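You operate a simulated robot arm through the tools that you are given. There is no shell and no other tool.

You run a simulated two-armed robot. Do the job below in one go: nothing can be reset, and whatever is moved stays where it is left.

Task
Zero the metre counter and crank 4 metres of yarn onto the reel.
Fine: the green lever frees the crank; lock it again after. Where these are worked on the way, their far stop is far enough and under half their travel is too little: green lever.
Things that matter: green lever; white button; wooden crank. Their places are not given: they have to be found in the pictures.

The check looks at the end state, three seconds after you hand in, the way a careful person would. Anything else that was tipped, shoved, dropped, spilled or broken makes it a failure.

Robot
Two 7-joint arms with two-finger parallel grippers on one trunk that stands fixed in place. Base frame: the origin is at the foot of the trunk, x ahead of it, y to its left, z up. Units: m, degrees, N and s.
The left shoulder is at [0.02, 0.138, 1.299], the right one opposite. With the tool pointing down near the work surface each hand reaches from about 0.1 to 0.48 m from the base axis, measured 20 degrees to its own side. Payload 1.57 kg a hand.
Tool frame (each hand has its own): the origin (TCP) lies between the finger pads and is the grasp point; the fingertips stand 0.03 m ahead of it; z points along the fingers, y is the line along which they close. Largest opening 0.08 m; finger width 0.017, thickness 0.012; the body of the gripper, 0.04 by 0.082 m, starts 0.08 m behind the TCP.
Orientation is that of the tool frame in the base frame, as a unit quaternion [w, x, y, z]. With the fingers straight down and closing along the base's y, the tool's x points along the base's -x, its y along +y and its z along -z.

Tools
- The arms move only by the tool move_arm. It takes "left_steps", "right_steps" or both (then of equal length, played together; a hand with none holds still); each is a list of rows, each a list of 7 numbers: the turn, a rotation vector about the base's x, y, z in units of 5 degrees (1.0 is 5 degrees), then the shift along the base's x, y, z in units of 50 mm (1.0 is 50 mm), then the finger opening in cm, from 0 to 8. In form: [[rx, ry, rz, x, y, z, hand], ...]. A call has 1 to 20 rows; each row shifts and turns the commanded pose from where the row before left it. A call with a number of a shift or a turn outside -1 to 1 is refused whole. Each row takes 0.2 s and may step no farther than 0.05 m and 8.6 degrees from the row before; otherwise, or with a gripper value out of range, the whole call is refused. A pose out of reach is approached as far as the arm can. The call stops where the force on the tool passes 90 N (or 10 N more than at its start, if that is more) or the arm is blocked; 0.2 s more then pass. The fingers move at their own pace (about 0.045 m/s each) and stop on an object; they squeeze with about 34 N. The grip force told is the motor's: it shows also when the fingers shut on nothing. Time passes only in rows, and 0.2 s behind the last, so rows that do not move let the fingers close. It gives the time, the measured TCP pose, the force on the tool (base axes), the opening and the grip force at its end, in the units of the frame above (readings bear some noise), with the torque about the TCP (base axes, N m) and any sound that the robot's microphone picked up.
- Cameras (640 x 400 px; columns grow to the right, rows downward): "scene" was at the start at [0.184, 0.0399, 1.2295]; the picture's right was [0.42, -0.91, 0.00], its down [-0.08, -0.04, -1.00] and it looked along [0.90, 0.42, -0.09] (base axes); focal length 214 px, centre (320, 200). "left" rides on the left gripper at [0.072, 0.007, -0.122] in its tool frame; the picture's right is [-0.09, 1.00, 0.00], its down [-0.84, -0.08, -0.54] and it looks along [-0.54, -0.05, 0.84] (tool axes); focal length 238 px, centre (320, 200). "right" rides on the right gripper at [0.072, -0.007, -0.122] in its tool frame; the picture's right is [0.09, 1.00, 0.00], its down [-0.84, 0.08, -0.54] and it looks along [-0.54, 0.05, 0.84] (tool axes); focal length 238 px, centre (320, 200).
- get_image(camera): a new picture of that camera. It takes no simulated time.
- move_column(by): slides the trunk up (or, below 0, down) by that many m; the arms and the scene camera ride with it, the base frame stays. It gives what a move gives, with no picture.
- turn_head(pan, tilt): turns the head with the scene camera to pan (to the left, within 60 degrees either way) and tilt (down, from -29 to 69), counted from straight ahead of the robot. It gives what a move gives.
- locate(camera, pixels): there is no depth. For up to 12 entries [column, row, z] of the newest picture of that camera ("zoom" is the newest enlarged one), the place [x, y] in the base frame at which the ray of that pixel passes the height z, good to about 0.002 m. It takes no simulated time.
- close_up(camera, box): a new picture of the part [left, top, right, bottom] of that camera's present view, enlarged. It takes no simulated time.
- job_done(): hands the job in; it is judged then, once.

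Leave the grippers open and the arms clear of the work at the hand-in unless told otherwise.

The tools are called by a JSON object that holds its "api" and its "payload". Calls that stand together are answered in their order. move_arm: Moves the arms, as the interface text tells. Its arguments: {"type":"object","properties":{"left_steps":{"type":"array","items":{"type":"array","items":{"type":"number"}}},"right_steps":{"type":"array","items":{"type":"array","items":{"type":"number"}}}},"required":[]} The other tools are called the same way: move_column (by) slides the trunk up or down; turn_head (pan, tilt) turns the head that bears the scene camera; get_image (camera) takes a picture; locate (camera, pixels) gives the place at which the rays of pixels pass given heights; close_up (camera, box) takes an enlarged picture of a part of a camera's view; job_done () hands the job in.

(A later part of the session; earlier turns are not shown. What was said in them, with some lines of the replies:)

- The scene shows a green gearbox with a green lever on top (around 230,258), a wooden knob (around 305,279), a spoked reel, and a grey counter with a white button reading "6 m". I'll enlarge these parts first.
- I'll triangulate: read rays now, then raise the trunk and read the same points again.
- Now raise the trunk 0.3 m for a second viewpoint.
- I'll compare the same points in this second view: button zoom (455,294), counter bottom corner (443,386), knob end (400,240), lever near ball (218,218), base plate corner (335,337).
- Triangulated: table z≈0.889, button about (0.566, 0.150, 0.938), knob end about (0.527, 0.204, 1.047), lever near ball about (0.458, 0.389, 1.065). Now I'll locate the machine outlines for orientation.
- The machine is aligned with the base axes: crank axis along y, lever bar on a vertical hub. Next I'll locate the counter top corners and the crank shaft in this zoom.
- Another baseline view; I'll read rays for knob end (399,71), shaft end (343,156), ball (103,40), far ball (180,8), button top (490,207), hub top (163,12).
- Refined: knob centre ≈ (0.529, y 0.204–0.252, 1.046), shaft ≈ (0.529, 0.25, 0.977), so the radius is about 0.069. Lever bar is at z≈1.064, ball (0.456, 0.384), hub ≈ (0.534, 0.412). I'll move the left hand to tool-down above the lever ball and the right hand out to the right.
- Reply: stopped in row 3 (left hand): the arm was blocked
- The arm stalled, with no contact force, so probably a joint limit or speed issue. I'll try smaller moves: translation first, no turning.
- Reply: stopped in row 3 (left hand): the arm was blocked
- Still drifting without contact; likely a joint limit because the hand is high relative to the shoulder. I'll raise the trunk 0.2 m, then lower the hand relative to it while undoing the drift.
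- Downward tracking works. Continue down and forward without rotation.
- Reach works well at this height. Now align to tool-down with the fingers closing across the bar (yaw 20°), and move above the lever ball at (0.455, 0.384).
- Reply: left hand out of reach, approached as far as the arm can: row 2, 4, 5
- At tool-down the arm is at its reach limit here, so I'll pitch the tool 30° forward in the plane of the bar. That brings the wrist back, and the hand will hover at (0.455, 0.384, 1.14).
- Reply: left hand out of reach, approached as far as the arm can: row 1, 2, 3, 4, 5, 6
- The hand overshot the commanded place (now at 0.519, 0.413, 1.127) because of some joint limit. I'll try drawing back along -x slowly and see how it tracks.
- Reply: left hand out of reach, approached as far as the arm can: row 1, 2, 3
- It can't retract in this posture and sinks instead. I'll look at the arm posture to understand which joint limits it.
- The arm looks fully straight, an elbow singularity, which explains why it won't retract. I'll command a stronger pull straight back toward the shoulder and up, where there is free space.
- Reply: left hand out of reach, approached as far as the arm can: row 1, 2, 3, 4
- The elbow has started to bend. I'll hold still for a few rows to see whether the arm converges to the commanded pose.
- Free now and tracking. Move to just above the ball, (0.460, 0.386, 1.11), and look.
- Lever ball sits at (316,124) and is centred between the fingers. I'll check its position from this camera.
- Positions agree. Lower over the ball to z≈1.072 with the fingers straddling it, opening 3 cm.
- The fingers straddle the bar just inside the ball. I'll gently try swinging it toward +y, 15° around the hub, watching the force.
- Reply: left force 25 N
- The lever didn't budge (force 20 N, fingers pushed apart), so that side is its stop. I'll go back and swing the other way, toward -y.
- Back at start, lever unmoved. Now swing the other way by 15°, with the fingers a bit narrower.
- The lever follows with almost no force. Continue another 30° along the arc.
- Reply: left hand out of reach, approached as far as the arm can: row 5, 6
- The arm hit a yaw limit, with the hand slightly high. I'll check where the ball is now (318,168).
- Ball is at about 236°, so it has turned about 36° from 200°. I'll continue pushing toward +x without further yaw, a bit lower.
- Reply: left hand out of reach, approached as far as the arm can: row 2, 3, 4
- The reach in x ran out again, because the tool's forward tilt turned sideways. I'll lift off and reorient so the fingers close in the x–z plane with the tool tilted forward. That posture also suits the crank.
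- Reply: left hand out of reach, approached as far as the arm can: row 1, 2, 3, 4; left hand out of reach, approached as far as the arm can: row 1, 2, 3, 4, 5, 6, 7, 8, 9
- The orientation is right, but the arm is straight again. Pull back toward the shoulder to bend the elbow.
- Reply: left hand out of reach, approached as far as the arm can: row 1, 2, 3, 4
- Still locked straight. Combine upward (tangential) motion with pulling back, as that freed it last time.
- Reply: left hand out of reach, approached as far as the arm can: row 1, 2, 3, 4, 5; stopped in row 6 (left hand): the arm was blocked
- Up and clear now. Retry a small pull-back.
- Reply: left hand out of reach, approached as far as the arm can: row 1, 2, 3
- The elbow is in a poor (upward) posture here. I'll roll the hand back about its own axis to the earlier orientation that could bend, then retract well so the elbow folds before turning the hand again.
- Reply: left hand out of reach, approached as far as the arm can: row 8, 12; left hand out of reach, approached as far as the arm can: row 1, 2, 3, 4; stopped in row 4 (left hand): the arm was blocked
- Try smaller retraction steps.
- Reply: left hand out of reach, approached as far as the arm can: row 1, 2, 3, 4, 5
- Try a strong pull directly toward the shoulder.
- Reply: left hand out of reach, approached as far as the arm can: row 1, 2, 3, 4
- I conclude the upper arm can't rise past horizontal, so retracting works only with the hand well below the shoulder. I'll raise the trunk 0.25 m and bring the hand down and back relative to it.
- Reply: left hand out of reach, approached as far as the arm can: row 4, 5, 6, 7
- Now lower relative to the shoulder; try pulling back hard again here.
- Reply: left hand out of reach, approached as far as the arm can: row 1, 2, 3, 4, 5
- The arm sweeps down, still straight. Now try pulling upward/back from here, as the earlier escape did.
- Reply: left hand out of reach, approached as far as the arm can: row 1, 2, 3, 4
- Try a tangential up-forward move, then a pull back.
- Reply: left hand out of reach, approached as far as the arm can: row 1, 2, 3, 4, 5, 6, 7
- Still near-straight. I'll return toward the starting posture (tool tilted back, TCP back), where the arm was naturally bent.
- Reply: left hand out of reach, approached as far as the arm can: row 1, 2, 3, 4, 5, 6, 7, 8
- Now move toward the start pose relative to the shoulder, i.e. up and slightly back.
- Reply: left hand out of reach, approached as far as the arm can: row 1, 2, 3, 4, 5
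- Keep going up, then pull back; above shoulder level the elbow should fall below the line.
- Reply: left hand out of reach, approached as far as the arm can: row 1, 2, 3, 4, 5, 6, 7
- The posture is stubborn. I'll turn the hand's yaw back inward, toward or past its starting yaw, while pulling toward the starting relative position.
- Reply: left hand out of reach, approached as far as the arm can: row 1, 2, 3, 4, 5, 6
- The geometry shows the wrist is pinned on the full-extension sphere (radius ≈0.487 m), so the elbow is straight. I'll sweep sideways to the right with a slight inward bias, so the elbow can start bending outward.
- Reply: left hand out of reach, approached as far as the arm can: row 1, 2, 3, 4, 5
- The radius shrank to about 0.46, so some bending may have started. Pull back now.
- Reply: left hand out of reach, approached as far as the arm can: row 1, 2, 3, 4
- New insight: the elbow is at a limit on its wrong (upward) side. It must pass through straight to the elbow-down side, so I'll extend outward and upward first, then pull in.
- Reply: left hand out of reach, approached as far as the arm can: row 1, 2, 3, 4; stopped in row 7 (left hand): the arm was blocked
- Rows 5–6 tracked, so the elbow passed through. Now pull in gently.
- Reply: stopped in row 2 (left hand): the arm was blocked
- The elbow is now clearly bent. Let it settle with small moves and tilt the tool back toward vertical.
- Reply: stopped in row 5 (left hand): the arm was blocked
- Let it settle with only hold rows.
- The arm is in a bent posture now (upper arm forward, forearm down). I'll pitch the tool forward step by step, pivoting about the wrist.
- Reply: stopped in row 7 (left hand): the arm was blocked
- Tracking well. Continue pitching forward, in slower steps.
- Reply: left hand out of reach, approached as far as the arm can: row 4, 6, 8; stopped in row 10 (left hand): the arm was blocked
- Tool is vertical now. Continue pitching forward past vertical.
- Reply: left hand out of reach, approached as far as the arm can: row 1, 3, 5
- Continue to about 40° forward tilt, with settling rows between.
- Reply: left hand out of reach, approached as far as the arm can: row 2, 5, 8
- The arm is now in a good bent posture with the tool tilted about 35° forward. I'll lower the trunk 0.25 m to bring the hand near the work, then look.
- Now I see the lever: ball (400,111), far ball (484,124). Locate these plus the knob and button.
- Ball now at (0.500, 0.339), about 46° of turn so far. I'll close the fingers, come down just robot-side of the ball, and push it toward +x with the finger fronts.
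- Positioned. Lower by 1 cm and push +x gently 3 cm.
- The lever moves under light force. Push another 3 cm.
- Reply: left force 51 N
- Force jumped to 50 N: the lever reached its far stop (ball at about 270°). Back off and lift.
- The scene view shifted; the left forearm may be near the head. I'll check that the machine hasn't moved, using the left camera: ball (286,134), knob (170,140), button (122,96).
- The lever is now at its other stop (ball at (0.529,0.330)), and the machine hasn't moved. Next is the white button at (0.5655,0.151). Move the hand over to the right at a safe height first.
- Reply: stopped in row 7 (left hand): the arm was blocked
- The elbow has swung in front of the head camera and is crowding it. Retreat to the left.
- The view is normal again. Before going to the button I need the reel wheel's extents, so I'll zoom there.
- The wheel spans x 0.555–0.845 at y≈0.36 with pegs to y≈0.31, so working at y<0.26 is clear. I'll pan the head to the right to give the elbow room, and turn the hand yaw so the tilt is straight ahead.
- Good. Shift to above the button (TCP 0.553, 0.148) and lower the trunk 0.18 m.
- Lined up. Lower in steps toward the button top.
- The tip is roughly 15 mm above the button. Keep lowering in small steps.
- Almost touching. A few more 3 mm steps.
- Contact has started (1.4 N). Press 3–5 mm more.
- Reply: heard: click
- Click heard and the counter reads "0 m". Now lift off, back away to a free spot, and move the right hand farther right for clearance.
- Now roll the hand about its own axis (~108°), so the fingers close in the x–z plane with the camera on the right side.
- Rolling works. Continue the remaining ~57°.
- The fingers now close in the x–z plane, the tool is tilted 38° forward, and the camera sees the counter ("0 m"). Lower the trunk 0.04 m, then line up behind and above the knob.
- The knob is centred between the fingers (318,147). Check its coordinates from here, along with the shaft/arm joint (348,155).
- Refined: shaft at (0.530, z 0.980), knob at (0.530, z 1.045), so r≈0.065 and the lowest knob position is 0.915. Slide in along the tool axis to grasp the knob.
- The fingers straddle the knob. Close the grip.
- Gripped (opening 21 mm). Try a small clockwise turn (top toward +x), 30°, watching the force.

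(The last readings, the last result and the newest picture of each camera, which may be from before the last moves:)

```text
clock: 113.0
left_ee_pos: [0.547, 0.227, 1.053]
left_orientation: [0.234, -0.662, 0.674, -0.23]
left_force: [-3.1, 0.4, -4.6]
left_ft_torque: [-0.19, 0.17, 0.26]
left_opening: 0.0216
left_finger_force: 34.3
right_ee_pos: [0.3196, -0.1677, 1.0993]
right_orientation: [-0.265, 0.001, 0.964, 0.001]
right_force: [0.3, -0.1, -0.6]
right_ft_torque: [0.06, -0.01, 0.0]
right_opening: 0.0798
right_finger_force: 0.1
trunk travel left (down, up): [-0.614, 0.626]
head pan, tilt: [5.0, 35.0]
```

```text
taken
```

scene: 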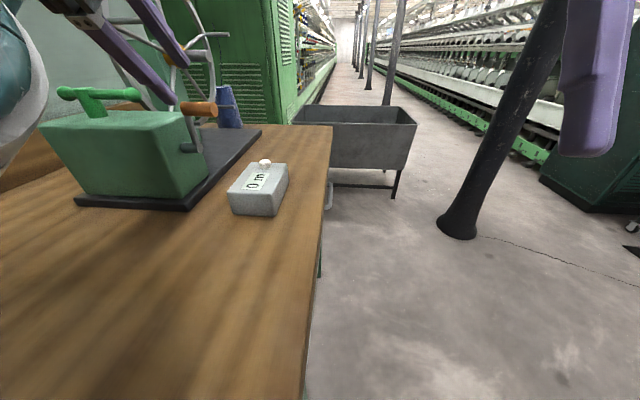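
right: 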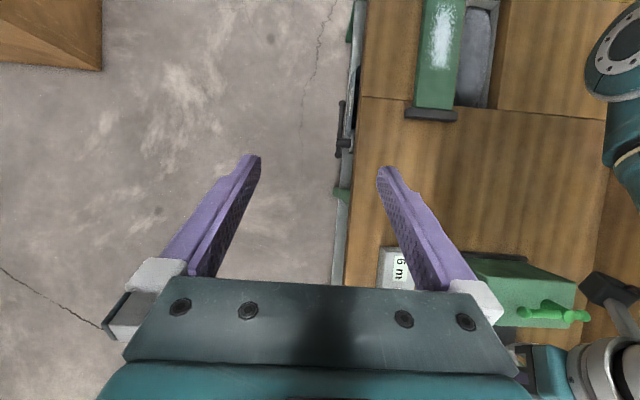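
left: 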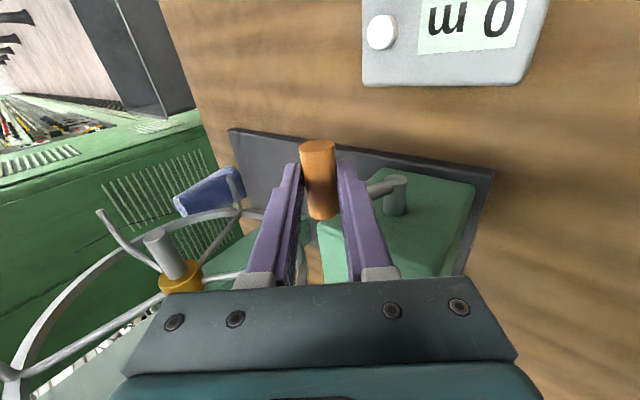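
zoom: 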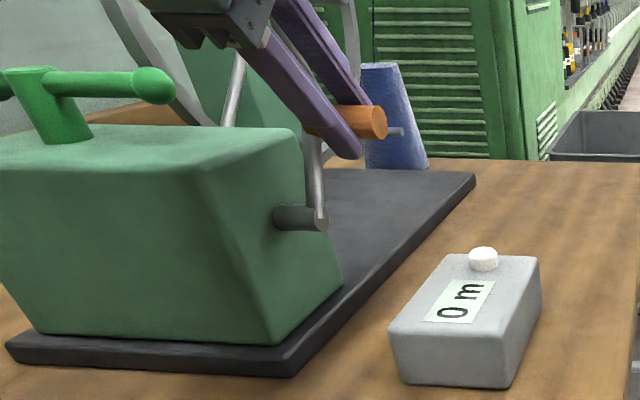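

The crank turns with little force. Continue to 90°.

{"api": "move_arm", "payload": {"left_steps": [[0, 0, 0, 0.186, 0, -0.13, 1.5], [0, 0, 0, 0.16, 0, -0.16, 1.5], [0, 0, 0, 0.13, 0, -0.186, 1.5], [0, 0, 0, 0.096, 0, -0.205, 1.5], [0, 0, 0, 0.059, 0, -0.219, 1.5], [0, 0, 0, 0.02, 0, -0.226, 1.5], [0, 0, 0, 0, 0, 0, 1.5]]}}

{"api": "get_image", "payload": {"camera": "scene"}}

{"api": "close_up", "payload": {"camera": "scene", "box": [100, 60, 300, 220]}}

```text
clock: 114.6
left_ee_pos: [0.5866, 0.2252, 1.0019]
left_orientation: [0.238, -0.661, 0.671, -0.235]
left_force: [21.6, 0.4, 9.0]
left_ft_torque: [-0.06, -0.02, 0.38]
left_opening: 0.0217
left_finger_force: 34.3
right_ee_pos: [0.3253, -0.1673, 1.1034]
right_orientation: [-0.262, 0.0, 0.965, 0.001]
right_force: [-0.4, -0.5, -1.0]
right_ft_torque: [0.04, -0.02, 0.01]
right_opening: 0.0799
right_finger_force: 0.1
trunk travel left (down, up): [-0.614, 0.626]
head pan, tilt: [5.0, 35.0]
```

```text
taken
```

scene: 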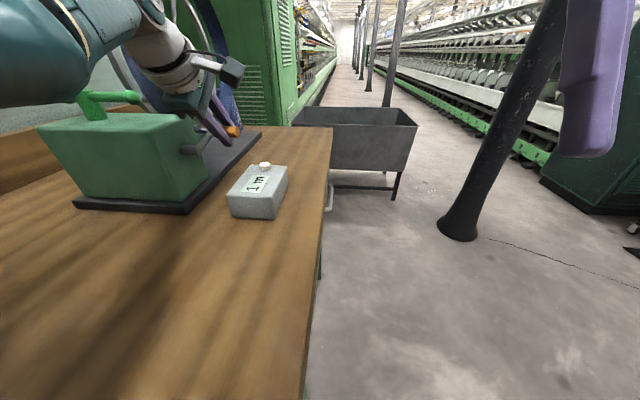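

```text
2.50 times, centred on (200, 140) of scene
```

zoom: 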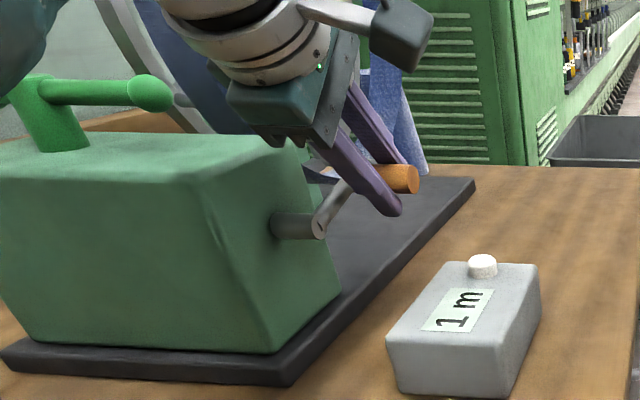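

The counter already shows "1 m", so this direction counts up. The +21 N in x says the true radius is nearer 0.069. I'll correct for that and ease the tilt back gradually so the lower finger clears the table at the bottom. Next, 90°→120°.

{"api": "move_arm", "payload": {"left_steps": [[0, 0.4, 0, 0.09, 0, -0.31, 1.5], [0, 0.4, 0, -0.052, 0, -0.223, 1.5], [0, 0.4, 0, -0.092, 0, -0.208, 1.5], [0, 0, 0, 0, 0, 0, 1.5]]}}

{"api": "close_up", "payload": {"camera": "scene", "box": [100, 60, 300, 220]}}

```text
clock: 115.6
left_ee_pos: [0.5795, 0.2259, 0.9605]
left_orientation: [0.198, -0.674, 0.684, -0.196]
left_force: [12.1, 3.9, -7.1]
left_ft_torque: [-0.31, -0.07, 0.24]
left_opening: 0.0214
left_finger_force: 34.7
right_ee_pos: [0.3221, -0.1676, 1.101]
right_orientation: [-0.264, 0.0, 0.964, 0.002]
right_force: [-0.3, -0.3, -0.3]
right_ft_torque: [-0.04, 0.0, 0.02]
right_opening: 0.0799
right_finger_force: 0.1
trunk travel left (down, up): [-0.614, 0.626]
head pan, tilt: [5.0, 35.0]
```

```text
2.50 times, centred on (200, 140) of scene
```

zoom: 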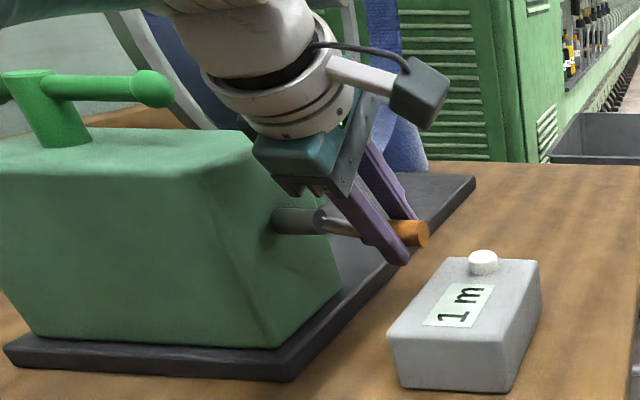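

Fitting three points gives the crank centre at (0.534, 0.9765) and r≈0.0675. Continue 120°→160°, easing the tilt.

{"api": "move_arm", "payload": {"left_steps": [[0, 0.4, 0, -0.084, 0, -0.156, 1.5], [0, 0.4, 0, -0.152, 0, -0.158, 1.5], [0, 0.4, 0, -0.172, 0, -0.142, 1.5], [0, 0.4, 0, -0.196, 0, -0.098, 1.5], [0, 0, 0, 0, 0, 0, 1.5]]}}

{"api": "close_up", "payload": {"camera": "scene", "box": [100, 60, 300, 220]}}

```text
clock: 116.8
left_ee_pos: [0.5488, 0.2254, 0.9336]
left_orientation: [0.15, -0.686, 0.697, -0.147]
left_force: [3.3, 2.6, 0.6]
left_ft_torque: [-0.03, 0.19, 0.33]
left_opening: 0.0216
left_finger_force: 34.8
right_ee_pos: [0.3211, -0.1673, 1.1012]
right_orientation: [-0.265, 0.001, 0.964, 0.002]
right_force: [0.2, 0.7, 1.0]
right_ft_torque: [0.03, -0.03, -0.02]
right_opening: 0.0799
right_finger_force: 0.1
trunk travel left (down, up): [-0.614, 0.626]
head pan, tilt: [5.0, 35.0]
```

```text
2.50 times, centred on (200, 140) of scene
```

zoom: 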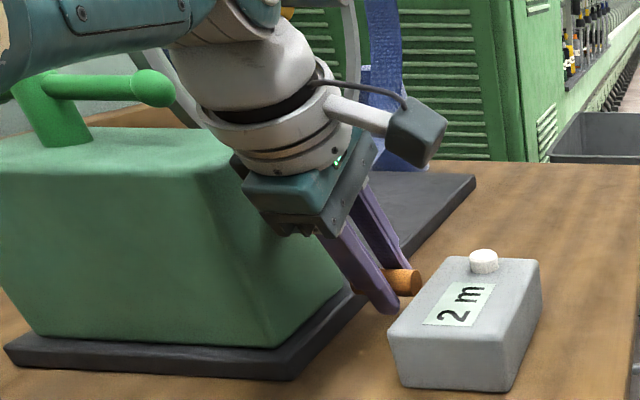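

Forces are small now, and the counter shows "2 m" at about 160°. Continue through the bottom to 200°.

{"api": "move_arm", "payload": {"left_steps": [[0, 0, 0, -0.228, 0, -0.062, 1.5], [0, 0, 0, -0.234, 0, -0.02, 1.5], [0, 0, 0, -0.234, 0, 0.02, 1.5], [0, 0, 0, -0.228, 0, 0.062, 1.5], [0, 0, 0, 0, 0, 0, 1.5]]}}

{"api": "close_up", "payload": {"camera": "scene", "box": [100, 60, 300, 220]}}

```text
clock: 118.0
left_ee_pos: [0.5034, 0.2245, 0.9341]
left_orientation: [0.151, -0.686, 0.696, -0.148]
left_force: [2.4, 2.7, 3.4]
left_ft_torque: [0.04, 0.06, 0.35]
left_opening: 0.0215
left_finger_force: 34.5
right_ee_pos: [0.3209, -0.1675, 1.103]
right_orientation: [-0.264, 0.001, 0.964, 0.001]
right_force: [0.3, 0.1, -0.9]
right_ft_torque: [-0.02, -0.01, 0.04]
right_opening: 0.0804
right_finger_force: 0.1
trunk travel left (down, up): [-0.614, 0.626]
head pan, tilt: [5.0, 35.0]
```

```text
2.50 times, centred on (200, 140) of scene
```

zoom: 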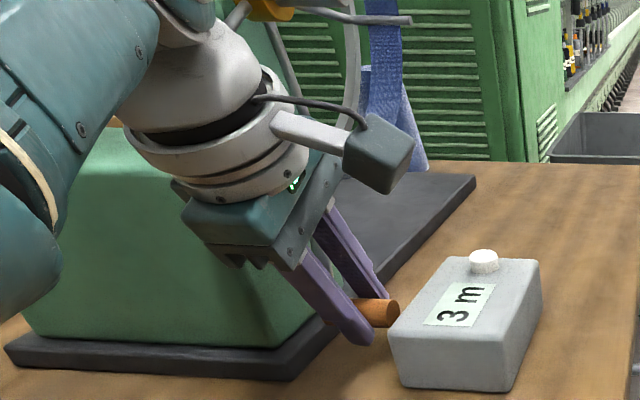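

"3 m" by about 200°. Now go on carefully to 230°.

{"api": "move_arm", "payload": {"left_steps": [[0, 0, 0, -0.212, 0, 0.098, 1.5], [0, 0, 0, -0.194, 0, 0.136, 1.5], [0, 0, 0, -0.166, 0, 0.166, 1.5], [0, 0, 0, 0, 0, 0, 1.5]]}}

{"api": "close_up", "payload": {"camera": "scene", "box": [100, 60, 300, 220]}}

```text
clock: 119.0
left_ee_pos: [0.4754, 0.2248, 0.9543]
left_orientation: [0.15, -0.685, 0.697, -0.149]
left_force: [6.8, -1.1, 2.8]
left_ft_torque: [-0.32, -0.05, 0.17]
left_opening: 0.0213
left_finger_force: 34.8
right_ee_pos: [0.3212, -0.1679, 1.1014]
right_orientation: [-0.263, 0.001, 0.965, 0.001]
right_force: [0.1, 0.4, 0.7]
right_ft_torque: [-0.02, 0.02, 0.01]
right_opening: 0.08
right_finger_force: 0.1
trunk travel left (down, up): [-0.614, 0.626]
head pan, tilt: [5.0, 35.0]
```

```text
2.50 times, centred on (200, 140) of scene
```

zoom: 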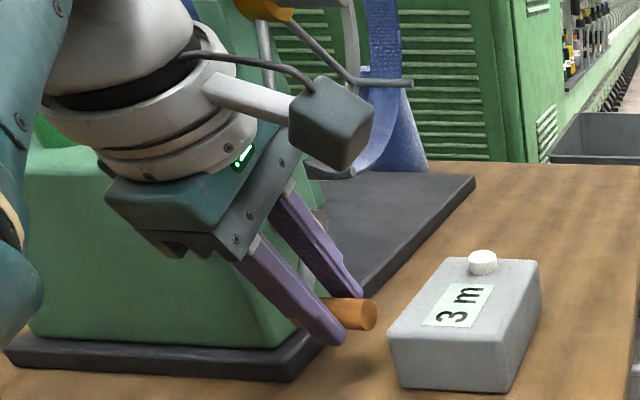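

Still 3 m at 230°. Two more 10° steps.

{"api": "move_arm", "payload": {"left_steps": [[0, 0, 0, -0.136, 0, 0.194, 1.5], [0, 0, 0, -0.098, 0, 0.212, 1.5], [0, 0, 0, 0, 0, 0, 1.5]]}}

{"api": "close_up", "payload": {"camera": "scene", "box": [100, 60, 300, 220]}}

```text
clock: 119.8
left_ee_pos: [0.4622, 0.2257, 0.9733]
left_orientation: [0.15, -0.686, 0.697, -0.149]
left_force: [4.2, -0.4, -2.0]
left_ft_torque: [0.02, 0.17, 0.38]
left_opening: 0.0215
left_finger_force: 35.1
right_ee_pos: [0.3221, -0.1683, 1.1011]
right_orientation: [-0.265, 0.001, 0.964, 0.001]
right_force: [0.4, -0.4, 0.7]
right_ft_torque: [0.03, 0.01, -0.01]
right_opening: 0.0802
right_finger_force: 0.1
trunk travel left (down, up): [-0.614, 0.626]
head pan, tilt: [5.0, 35.0]
```

```text
2.50 times, centred on (200, 140) of scene
```

zoom: 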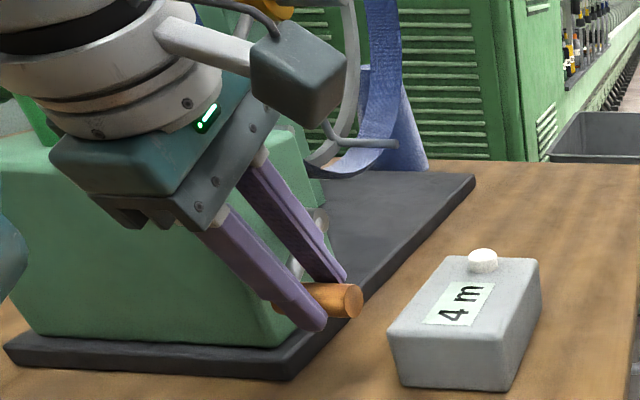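

"4 m" shows at about 250°; the transitions fit roughly 62–63° per metre with floor rounding, so the value is just past 4.0. I'll add about 5° of margin, then check.

{"api": "move_arm", "payload": {"left_steps": [[0, 0, 0, -0.035, 0, 0.115, 1.5], [0, 0, 0, 0, 0, 0, 1.5], [0, 0, 0, 0, 0, 0, 1.5]]}}

{"api": "move_arm", "payload": {"left_steps": [[0, 0, 0, 0, 0, 0, 2.4], [0, 0, 0, 0, 0, 0, 2.8], [0, 0, 0, 0, 0, 0, 2.8]]}}

{"api": "close_up", "payload": {"camera": "scene", "box": [100, 60, 300, 220]}}

{"api": "get_image", "payload": {"camera": "left"}}

```text
clock: 120.6
left_ee_pos: [0.4608, 0.2249, 0.978]
left_orientation: [0.149, -0.686, 0.697, -0.147]
left_force: [-1.6, 0.3, -4.5]
left_ft_torque: [-0.13, 0.29, 0.32]
left_opening: 0.0216
left_finger_force: 34.1
right_ee_pos: [0.3197, -0.1679, 1.1009]
right_orientation: [-0.265, 0.001, 0.964, 0.001]
right_force: [0.8, -0.7, -0.4]
right_ft_torque: [0.0, 0.02, 0.06]
right_opening: 0.0798
right_finger_force: 0.0
trunk travel left (down, up): [-0.614, 0.626]
head pan, tilt: [5.0, 35.0]
```

```text
clock: 121.4
left_ee_pos: [0.4597, 0.2252, 0.979]
left_orientation: [0.15, -0.686, 0.697, -0.148]
left_force: [-0.2, 0.3, 0.0]
left_ft_torque: [-0.02, -0.01, 0.0]
left_opening: 0.0279
left_finger_force: 0.0
right_ee_pos: [0.3195, -0.1678, 1.1003]
right_orientation: [-0.264, 0.001, 0.965, 0.001]
right_force: [0.3, 0.4, 0.4]
right_ft_torque: [0.04, 0.05, 0.02]
right_opening: 0.0801
right_finger_force: 0.0
trunk travel left (down, up): [-0.614, 0.626]
head pan, tilt: [5.0, 35.0]
```

```text
2.50 times, centred on (200, 140) of scene
```

zoom: 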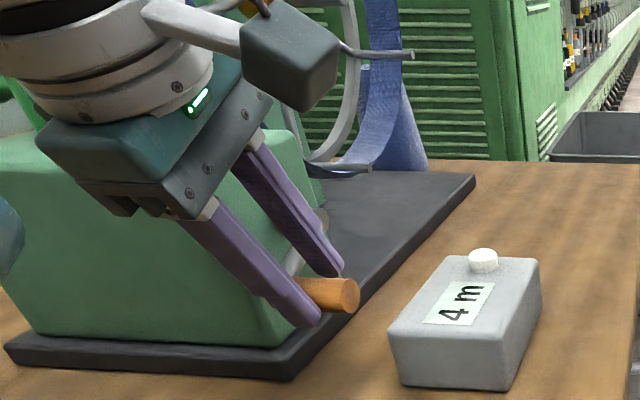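

```text
taken
```

left: 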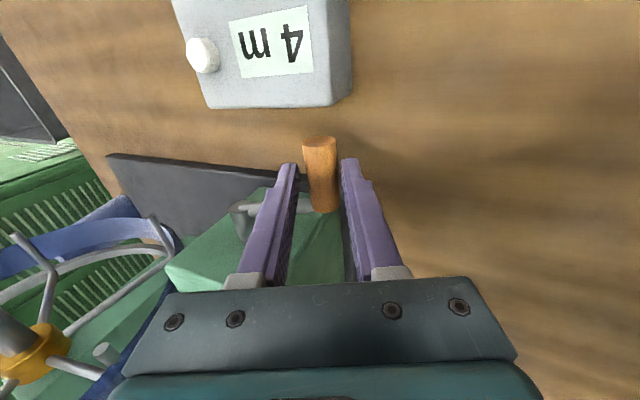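

The crank stays put and the counter still shows 4 m. Open wider and withdraw along the tool axis.

{"api": "move_arm", "payload": {"left_steps": [[0, 0, 0, 0, 0, 0, 4.5], [0, 0, 0, 0, 0, 0, 4.5], [0, 0, 0, -0.25, 0, 0.55, 4.5], [0, 0, 0, -0.25, 0, 0.55, 4.5], [0, 0, 0, -0.25, 0, 0.55, 4.5], [0, 0, 0, 0, -0.1, 0.8, 4.5], [0, 0, 0, 0, -0.1, 0.8, 4.5], [0, 0, 0, 0, 0, 0, 4.5]]}}

{"api": "close_up", "payload": {"camera": "scene", "box": [60, 60, 300, 220]}}

{"api": "get_image", "payload": {"camera": "left"}}

```text
clock: 123.2
left_ee_pos: [0.4541, 0.2268, 1.1309]
left_orientation: [0.15, -0.686, 0.697, -0.148]
left_force: [-0.9, 0.0, 0.3]
left_ft_torque: [-0.01, 0.01, 0.0]
left_opening: 0.0451
left_finger_force: 0.0
left hand out of reach, approached as far as the arm can: row 6, 7
right_ee_pos: [0.3204, -0.1663, 1.1011]
right_orientation: [-0.265, 0.002, 0.964, 0.002]
right_force: [-0.4, 0.0, -0.8]
right_ft_torque: [0.03, -0.02, -0.03]
right_opening: 0.0799
right_finger_force: 0.1
trunk travel left (down, up): [-0.614, 0.626]
head pan, tilt: [5.0, 35.0]
```

```text
2.50 times, centred on (180, 140) of scene
```

zoom: 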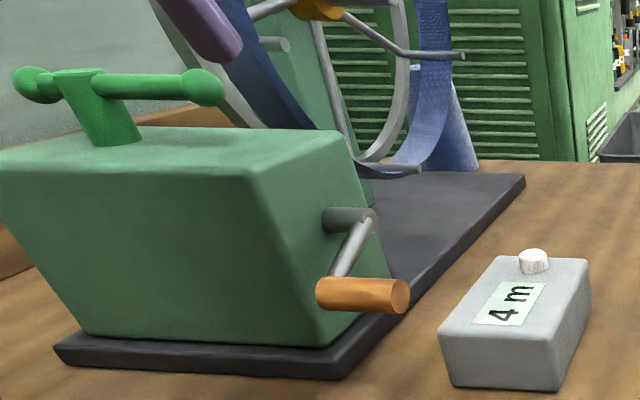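

```text
taken
```

left: 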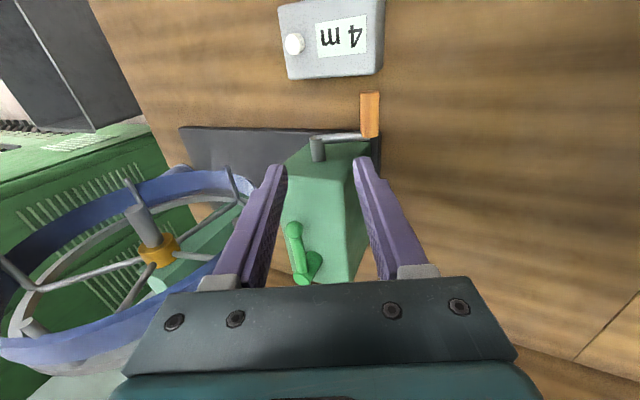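

The reel holds yarn and the counter reads 4 m. Next I'll relock the lever. First check the wheel's edge and lever positions from this camera: wheel's near edge around (250,185), ball (294,230), hub (308,262), far end.

{"api": "locate", "payload": {"camera": "left", "pixels": [[250, 188, 1.13], [250, 188, 1.08], [160, 246, 1.13], [294, 230, 1.064], [305, 280, 1.064], [138, 212, 1.13], [370, 115, 0.955]]}}

{"api": "close_up", "payload": {"camera": "left", "box": [120, 120, 400, 300]}}

```text
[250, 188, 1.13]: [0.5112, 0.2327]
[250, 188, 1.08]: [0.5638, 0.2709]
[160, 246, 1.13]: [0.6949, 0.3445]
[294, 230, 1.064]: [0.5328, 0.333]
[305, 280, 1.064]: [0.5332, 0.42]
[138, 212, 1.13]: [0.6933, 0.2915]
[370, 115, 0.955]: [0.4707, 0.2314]
```

```text
2.22 times, centred on (260, 210) of left
```

zoom: 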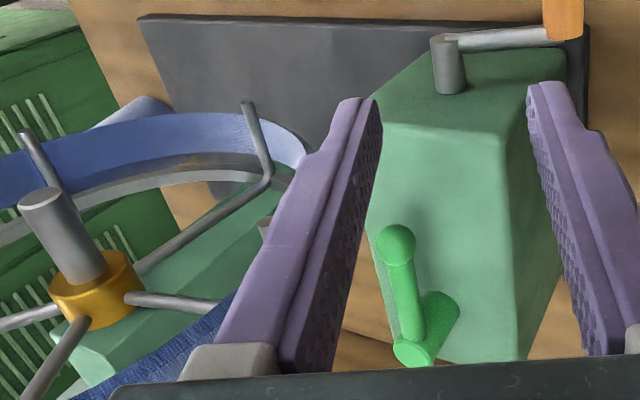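

I'll raise the trunk 0.08 m for lever work, restore the 38° tilt, and look at the wheel edge and lever from the head.

{"api": "move_column", "payload": {"by": 0.08}}

{"api": "move_arm", "payload": {"left_steps": [[0, -0.6, 0, 0, 0, -0.1, 4], [0, -0.6, 0, 0, 0, -0.1, 4], [0, -0.6, 0, 0, 0, -0.1, 4], [0, -0.6, 0, 0, 0, -0.1, 4], [0, -0.6, 0, 0, 0, 0, 4], [0, 0, 0, 0, 0, 0, 4]]}}

{"api": "turn_head", "payload": {"pan": 20, "tilt": 30}}

{"api": "get_image", "payload": {"camera": "scene"}}

{"api": "get_image", "payload": {"camera": "left"}}

```text
clock: 124.4
left_ee_pos: [0.4554, 0.2279, 1.2102]
left_orientation: [0.15, -0.686, 0.696, -0.149]
left_force: [0.0, -0.3, -0.3]
left_ft_torque: [0.04, -0.03, 0.02]
left_opening: 0.0449
left_finger_force: 0.0
right_ee_pos: [0.3208, -0.1674, 1.1816]
right_orientation: [-0.264, 0.002, 0.964, 0.001]
right_force: [0.1, 0.3, -0.4]
right_ft_torque: [-0.01, -0.01, 0.0]
right_opening: 0.0798
right_finger_force: 0.1
trunk travel left (down, up): [-0.694, 0.546]
head pan, tilt: [5.0, 35.0]
```

```text
clock: 125.8
left_ee_pos: [0.4543, 0.2357, 1.1939]
left_orientation: [0.248, -0.663, 0.666, -0.235]
left_force: [-0.3, -0.3, 0.3]
left_ft_torque: [-0.03, -0.02, 0.04]
left_opening: 0.0398
left_finger_force: 0.1
right_ee_pos: [0.32, -0.1684, 1.1814]
right_orientation: [-0.265, 0.001, 0.964, 0.001]
right_force: [0.2, -0.4, 0.2]
right_ft_torque: [-0.01, -0.02, 0.04]
right_opening: 0.0802
right_finger_force: 0.1
trunk travel left (down, up): [-0.694, 0.546]
head pan, tilt: [5.0, 35.0]
```

```text
clock: 126.5
left_ee_pos: [0.4553, 0.229, 1.1908]
left_orientation: [0.243, -0.661, 0.669, -0.236]
left_force: [0.1, 1.2, 0.7]
left_ft_torque: [-0.01, -0.01, 0.0]
left_opening: 0.0398
left_finger_force: 0.1
right_ee_pos: [0.3198, -0.1681, 1.1807]
right_orientation: [-0.265, 0.001, 0.964, 0.001]
right_force: [-0.3, 0.0, -0.4]
right_ft_torque: [0.03, 0.02, -0.02]
right_opening: 0.0799
right_finger_force: 0.1
trunk travel left (down, up): [-0.694, 0.546]
head pan, tilt: [20.0, 30.0]
```

```text
taken
```

scene: 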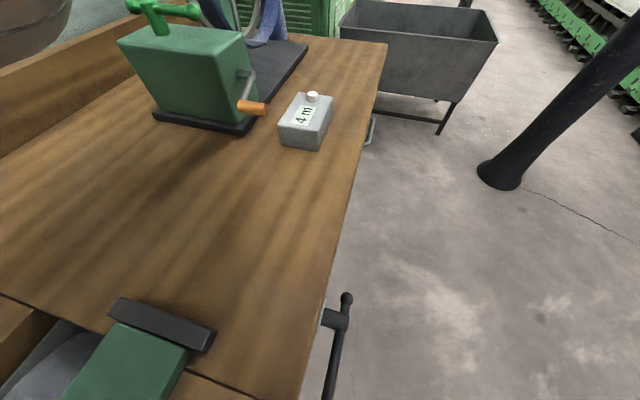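

```text
taken
```

left: 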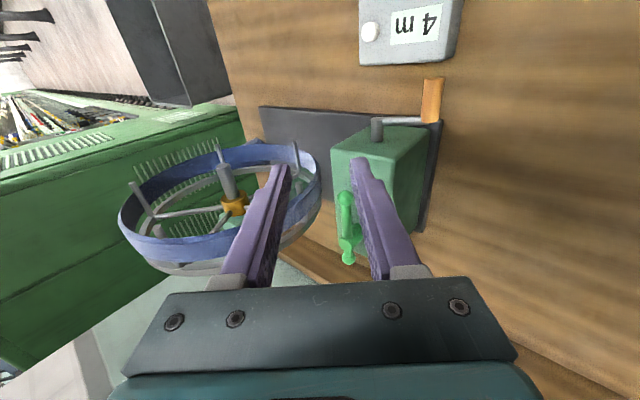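

The scene view is skewed again because the elbow nudges the head, so I'll pan the head right. The left camera shows the wheel edge at (320,187) and the lever ball (345,198). Locate them.

{"api": "locate", "payload": {"camera": "left", "pixels": [[321, 185, 1.13], [321, 185, 1.1], [318, 160, 1.1], [318, 200, 1.13], [344, 198, 1.064], [348, 258, 1.064], [351, 232, 1.064]]}}

{"api": "turn_head", "payload": {"pan": -25, "tilt": 30}}

{"api": "close_up", "payload": {"camera": "left", "box": [220, 110, 460, 280]}}

```text
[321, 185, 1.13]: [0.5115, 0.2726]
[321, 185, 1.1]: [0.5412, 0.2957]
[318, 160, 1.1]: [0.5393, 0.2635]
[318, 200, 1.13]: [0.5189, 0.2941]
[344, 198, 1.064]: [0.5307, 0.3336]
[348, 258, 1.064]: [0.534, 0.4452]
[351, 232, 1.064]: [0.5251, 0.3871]
```

```text
clock: 127.7
left_ee_pos: [0.4549, 0.23, 1.1932]
left_orientation: [0.244, -0.66, 0.67, -0.238]
left_force: [0.6, 0.9, 0.4]
left_ft_torque: [-0.02, 0.0, -0.01]
left_opening: 0.0401
left_finger_force: 0.0
right_ee_pos: [0.3216, -0.1665, 1.1811]
right_orientation: [-0.265, 0.002, 0.964, 0.001]
right_force: [0.1, 0.4, -0.1]
right_ft_torque: [0.02, 0.03, 0.01]
right_opening: 0.0801
right_finger_force: 0.1
trunk travel left (down, up): [-0.694, 0.546]
head pan, tilt: [-25.0, 30.0]
```

```text
2.35 times, centred on (340, 195) of left
```

zoom: 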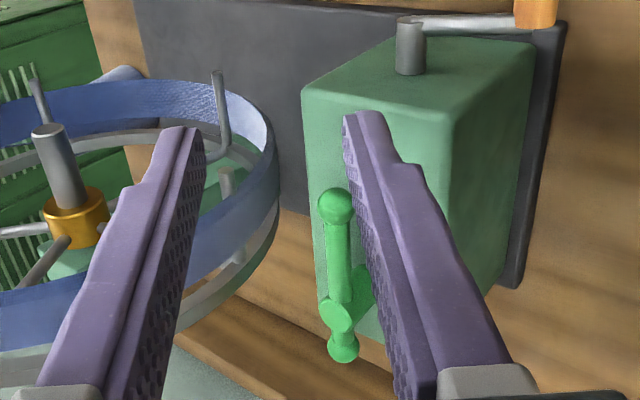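

The wheel's near edge at this height is at x≈0.585, so there's ample room for the front finger (≤0.56). Lever ball at (0.531,0.333). Move to the approach point behind and above the ball.

{"api": "move_arm", "payload": {"left_steps": [[0, 0, 0, 0.05, 0.5, -0.2, 3], [0, 0, 0, 0.1, 0.5, -0.3, 3], [0, 0, 0, 0.1, 0.5, -0.3, 3], [0, 0, 0, 0.2, 0.5, -0.4, 3], [0, 0, 0, 0.17, 0, -0.3, 3], [0, 0, 0, 0, 0, 0, 3]]}}

{"api": "get_image", "payload": {"camera": "left"}}

```text
clock: 129.1
left_ee_pos: [0.4852, 0.3302, 1.1162]
left_orientation: [0.24, -0.66, 0.671, -0.237]
left_force: [0.2, 0.1, -0.3]
left_ft_torque: [0.01, 0.03, -0.01]
left_opening: 0.0301
left_finger_force: 0.0
right_ee_pos: [0.3202, -0.1683, 1.1808]
right_orientation: [-0.265, 0.002, 0.964, 0.002]
right_force: [0.1, -0.1, -0.1]
right_ft_torque: [0.01, 0.04, -0.01]
right_opening: 0.08
right_finger_force: 0.0
trunk travel left (down, up): [-0.694, 0.546]
head pan, tilt: [-25.0, 30.0]
```

```text
taken
```

left: 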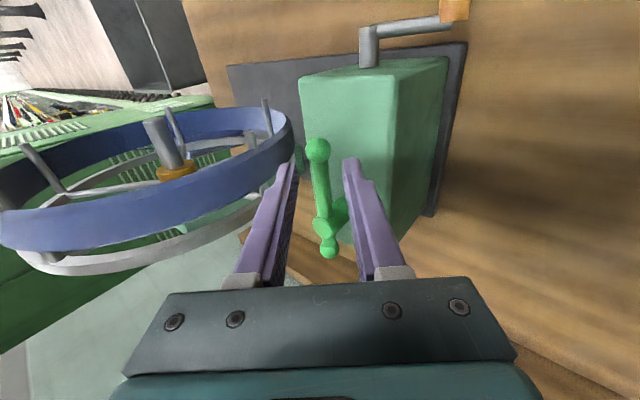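

Centred on the lever. Slide in along the tool axis, two thirds first.

{"api": "move_arm", "payload": {"left_steps": [[0, 0, 0, 0.262, 0, -0.298, 3], [0, 0, 0, 0.262, 0, -0.298, 3], [0, 0, 0, 0, 0, 0, 3]]}}

{"api": "get_image", "payload": {"camera": "left"}}

```text
clock: 129.9
left_ee_pos: [0.5117, 0.329, 1.0853]
left_orientation: [0.241, -0.66, 0.671, -0.237]
left_force: [0.3, 0.2, 1.6]
left_ft_torque: [0.01, -0.02, 0.01]
left_opening: 0.0298
left_finger_force: 0.2
right_ee_pos: [0.3201, -0.1689, 1.1809]
right_orientation: [-0.265, 0.001, 0.964, 0.001]
right_force: [0.6, 0.7, 0.4]
right_ft_torque: [0.02, -0.01, -0.02]
right_opening: 0.08
right_finger_force: 0.1
trunk travel left (down, up): [-0.694, 0.546]
head pan, tilt: [-25.0, 30.0]
```

```text
taken
```

left: 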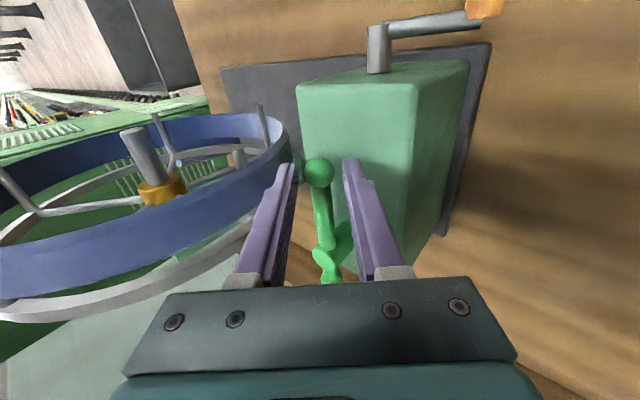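

Final insertion, then swing the lever back along its arc while rolling the fork with it (first 25°).

{"api": "move_arm", "payload": {"left_steps": [[0, 0, 0, 0.25, 0, -0.27, 3], [0, 0, 0, 0, 0, 0, 3], [0.64, 0, -0.77, -0.142, 0.02, 0, 3], [0.64, 0, -0.77, -0.142, 0.03, 0, 3], [0.64, 0, -0.77, -0.136, 0.044, 0, 3], [0.64, 0, -0.77, -0.134, 0.054, 0, 3], [0.64, 0, -0.77, -0.126, 0.068, 0, 3], [0, 0, 0, 0, 0, 0, 3]]}}

{"api": "get_image", "payload": {"camera": "left"}}

```text
clock: 131.7
left_ee_pos: [0.4909, 0.3379, 1.0725]
left_orientation: [0.286, -0.499, 0.798, -0.178]
left_force: [1.0, -1.4, 1.7]
left_ft_torque: [-0.01, 0.0, -0.03]
left_opening: 0.0317
left_finger_force: 1.3
right_ee_pos: [0.3211, -0.1683, 1.1805]
right_orientation: [-0.265, 0.001, 0.964, 0.001]
right_force: [-0.7, -0.4, 0.2]
right_ft_torque: [0.0, 0.02, 0.03]
right_opening: 0.08
right_finger_force: 0.0
trunk travel left (down, up): [-0.694, 0.546]
head pan, tilt: [-25.0, 30.0]
```

```text
taken
```

left: 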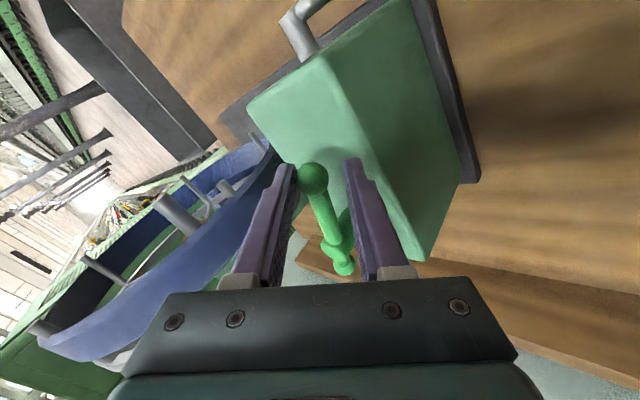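

The lever follows. Continue the remaining arc to about 200°.

{"api": "move_arm", "payload": {"left_steps": [[0.64, 0, -0.77, -0.122, 0.076, 0, 3], [0.64, 0, -0.77, -0.114, 0.088, 0, 3], [0.64, 0, -0.77, -0.106, 0.098, 0, 3], [0.64, 0, -0.77, -0.098, 0.106, 0, 3], [0.64, 0, -0.77, -0.088, 0.114, 0, 3], [0, 0, 0, 0, 0, 0, 3]]}}

{"api": "get_image", "payload": {"camera": "left"}}

```text
clock: 133.1
left_ee_pos: [0.4631, 0.3621, 1.0723]
left_orientation: [0.32, -0.315, 0.887, -0.111]
left_force: [-0.1, 0.3, 1.3]
left_ft_torque: [-0.02, 0.0, 0.02]
left_opening: 0.0308
left_finger_force: 0.3
right_ee_pos: [0.3204, -0.1669, 1.1803]
right_orientation: [-0.265, 0.002, 0.964, 0.002]
right_force: [0.3, -0.2, 0.1]
right_ft_torque: [-0.02, 0.01, 0.0]
right_opening: 0.0797
right_finger_force: 0.0
trunk travel left (down, up): [-0.694, 0.546]
head pan, tilt: [-25.0, 30.0]
```

```text
taken
```

left: 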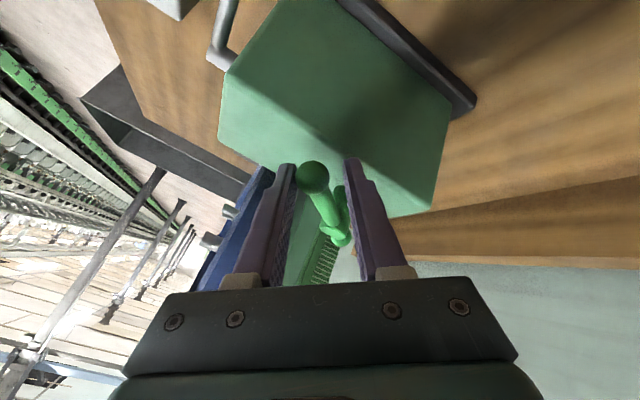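

Continue to 200° and press slightly on toward the stop.

{"api": "move_arm", "payload": {"left_steps": [[0.64, 0, -0.77, -0.076, 0.12, 0, 3], [0.64, 0, -0.77, -0.068, 0.128, 0, 3], [0.4, 0, -0.5, -0.054, 0.134, 0, 3], [0, 0, 0, -0.04, 0.12, 0, 3], [0, 0, 0, 0, 0, 0, 3]]}}

{"api": "get_image", "payload": {"camera": "left"}}

```text
clock: 134.3
left_ee_pos: [0.4527, 0.3881, 1.072]
left_orientation: [0.33, -0.211, 0.917, -0.073]
left_force: [0.3, -1.2, -0.5]
left_ft_torque: [-0.02, -0.01, 0.01]
left_opening: 0.0309
left_finger_force: 0.3
right_ee_pos: [0.3196, -0.1676, 1.1809]
right_orientation: [-0.266, 0.001, 0.964, 0.001]
right_force: [0.8, -0.3, -0.2]
right_ft_torque: [0.01, -0.02, -0.03]
right_opening: 0.08
right_finger_force: 0.1
trunk travel left (down, up): [-0.694, 0.546]
head pan, tilt: [-25.0, 30.0]
```

```text
taken
```

left: 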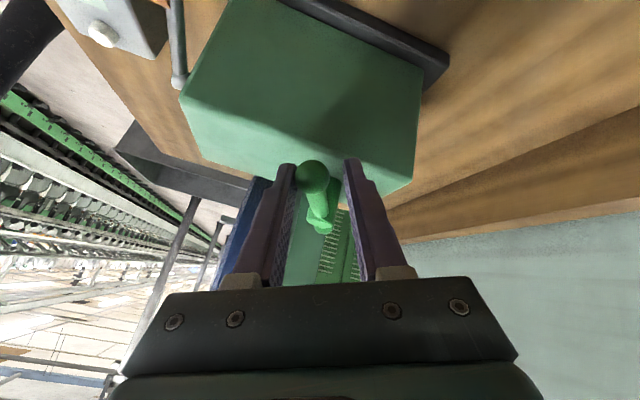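

{"api": "locate", "payload": {"camera": "left", "pixels": [[312, 174, 1.064], [322, 226, 1.064]]}}

{"api": "move_arm", "payload": {"left_steps": [[0, 0, 0, -0.02, 0.1, 0, 3], [0, 0, 0, -0.02, 0.1, 0, 3], [0, 0, 0, 0, 0, 0, 3]]}}

{"api": "get_image", "payload": {"camera": "left"}}

```text
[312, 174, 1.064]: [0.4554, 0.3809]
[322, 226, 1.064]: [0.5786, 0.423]
```

```text
clock: 135.1
left_ee_pos: [0.4496, 0.394, 1.0725]
left_orientation: [0.329, -0.211, 0.917, -0.077]
left_force: [3.8, -14.1, -1.4]
left_ft_torque: [-0.06, 0.0, -0.07]
left_opening: 0.0426
left_finger_force: 7.1
right_ee_pos: [0.3223, -0.1689, 1.1818]
right_orientation: [-0.264, 0.001, 0.965, 0.0]
right_force: [0.4, 0.2, 0.1]
right_ft_torque: [0.01, -0.02, 0.03]
right_opening: 0.08
right_finger_force: 0.0
trunk travel left (down, up): [-0.694, 0.546]
head pan, tilt: [-25.0, 30.0]
```

```text
taken
```

left: 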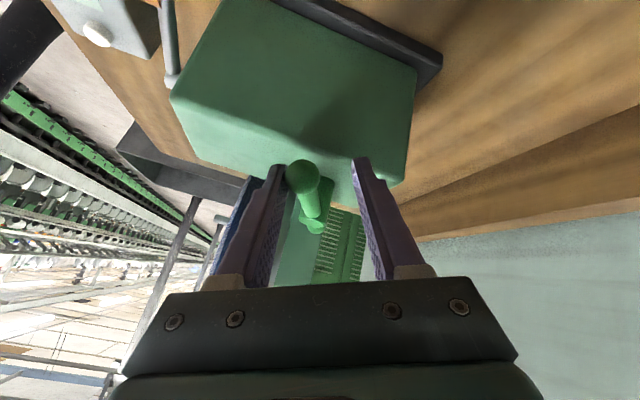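

14 N against the stop with the ball back at its original locked place (0.455,0.381). Open the fingers, centre, and withdraw along the tool axis.

{"api": "move_arm", "payload": {"left_steps": [[0, 0, 0, 0.02, -0.15, 0, 4.5], [0, 0, 0, 0, -0.1, 0, 4.5], [0, 0, 0, 0, 0, 0, 4.5], [0, 0, 0, -0.3, 0, 0.36, 4.5], [0, 0, 0, -0.3, 0, 0.36, 4.5], [0, 0, 0, -0.4, 0, 0.5, 4.5], [0, 0, 0, -0.4, 0, 0.5, 4.5], [0, 0, 0, 0, 0, 0, 6]]}}

{"api": "get_image", "payload": {"camera": "left"}}

{"api": "turn_head", "payload": {"pan": 0, "tilt": 35}}

{"api": "get_image", "payload": {"camera": "scene"}}

```text
clock: 136.9
left_ee_pos: [0.3792, 0.3855, 1.1571]
left_orientation: [0.33, -0.212, 0.917, -0.074]
left_force: [-0.4, -0.1, -1.4]
left_ft_torque: [0.02, -0.03, 0.01]
left_opening: 0.0603
left_finger_force: 0.0
right_ee_pos: [0.3208, -0.1681, 1.1815]
right_orientation: [-0.265, 0.002, 0.964, 0.001]
right_force: [0.2, 0.7, -0.1]
right_ft_torque: [-0.02, 0.03, 0.01]
right_opening: 0.0801
right_finger_force: 0.0
trunk travel left (down, up): [-0.694, 0.546]
head pan, tilt: [-25.0, 30.0]
```

```text
taken
```

left: 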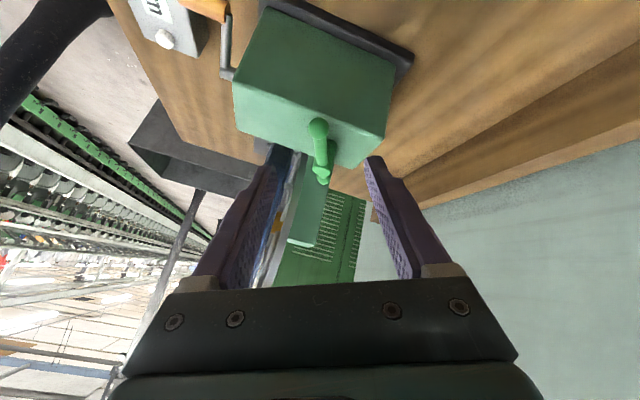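

```text
clock: 137.8
left_ee_pos: [0.3803, 0.385, 1.1571]
left_orientation: [0.331, -0.211, 0.917, -0.074]
left_force: [0.6, 1.5, 0.3]
left_ft_torque: [0.0, 0.03, 0.0]
left_opening: 0.0598
left_finger_force: 0.1
right_ee_pos: [0.3205, -0.1669, 1.1805]
right_orientation: [-0.265, 0.001, 0.964, 0.001]
right_force: [-0.7, -0.1, -0.4]
right_ft_torque: [0.0, -0.02, -0.05]
right_opening: 0.0801
right_finger_force: 0.1
trunk travel left (down, up): [-0.694, 0.546]
head pan, tilt: [0.0, 35.0]
```

```text
taken
```

scene: 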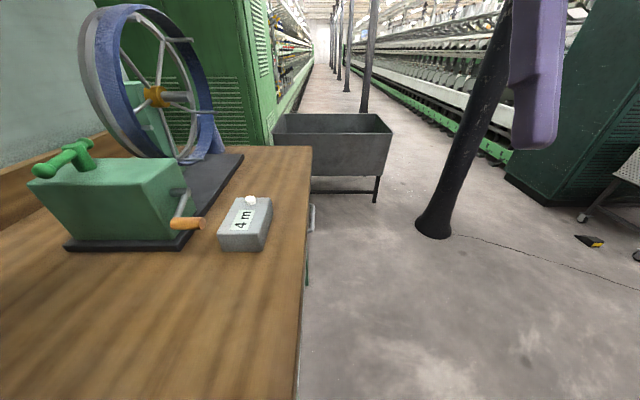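

The counter shows 4 m and the lever is back in its locked position. Close check before handing in.

{"api": "close_up", "payload": {"camera": "scene", "box": [20, 80, 320, 270]}}

{"api": "locate", "payload": {"camera": "left", "pixels": [[318, 127, 1.064], [324, 178, 1.064]]}}

```text
2.11 times, centred on (170, 175) of scene
```

zoom: 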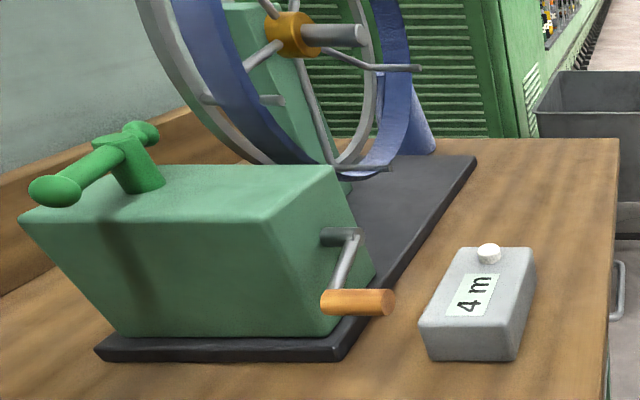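

```text
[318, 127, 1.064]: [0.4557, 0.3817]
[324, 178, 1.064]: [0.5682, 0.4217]
```

The lever ball is at (0.456, 0.382), the same as at the start (locked). The counter reads 4 m, and nothing else has been disturbed. Open the left hand fully, then hand in.

{"api": "move_arm", "payload": {"left_steps": [[0, 0, 0, -0.1, 0, 0.1, 8], [0, 0, 0, 0, 0, 0, 8], [0, 0, 0, 0, 0, 0, 8]]}}

{"api": "job_done", "payload": {}}

```text
clock: 138.6
left_ee_pos: [0.3742, 0.3843, 1.1642]
left_orientation: [0.33, -0.211, 0.917, -0.073]
left_force: [0.4, 0.1, 0.2]
left_ft_torque: [0.01, -0.03, 0.02]
left_opening: 0.0803
left_finger_force: 0.2
right_ee_pos: [0.3212, -0.1683, 1.1815]
right_orientation: [-0.266, 0.001, 0.964, 0.002]
right_force: [0.1, -0.1, -0.9]
right_ft_torque: [0.01, -0.02, -0.02]
right_opening: 0.08
right_finger_force: 0.1
trunk travel left (down, up): [-0.694, 0.546]
head pan, tilt: [0.0, 35.0]
```

```text
The job is handed in.
```

I zeroed the metre counter and cranked yarn onto the reel until it read "4 m". The green lever is locked again, and I have handed the job in.

- **Counter:** I pressed the white button until it clicked, and the display went from "6 m" to "0 m". It read "4 m" in the last picture before hand-in.
- **Amount:** The display shows whole metres only. From where the numbers changed, I estimate the true length is just past 4 m, about 4.1 m.
- **Green lever:** I swung it to its far stop to free the crank, then pushed it back against its first stop. It now sits where it was at the start.
- **Surroundings:** I saw no sign that the machine, counter or anything else on the table had been moved. Early on I had trouble with the left arm's reach, and its elbow nudged the robot's own head camera a few times. The camera view looked normal again in the last picture.

Both grippers are open and both arms are clear of the work.
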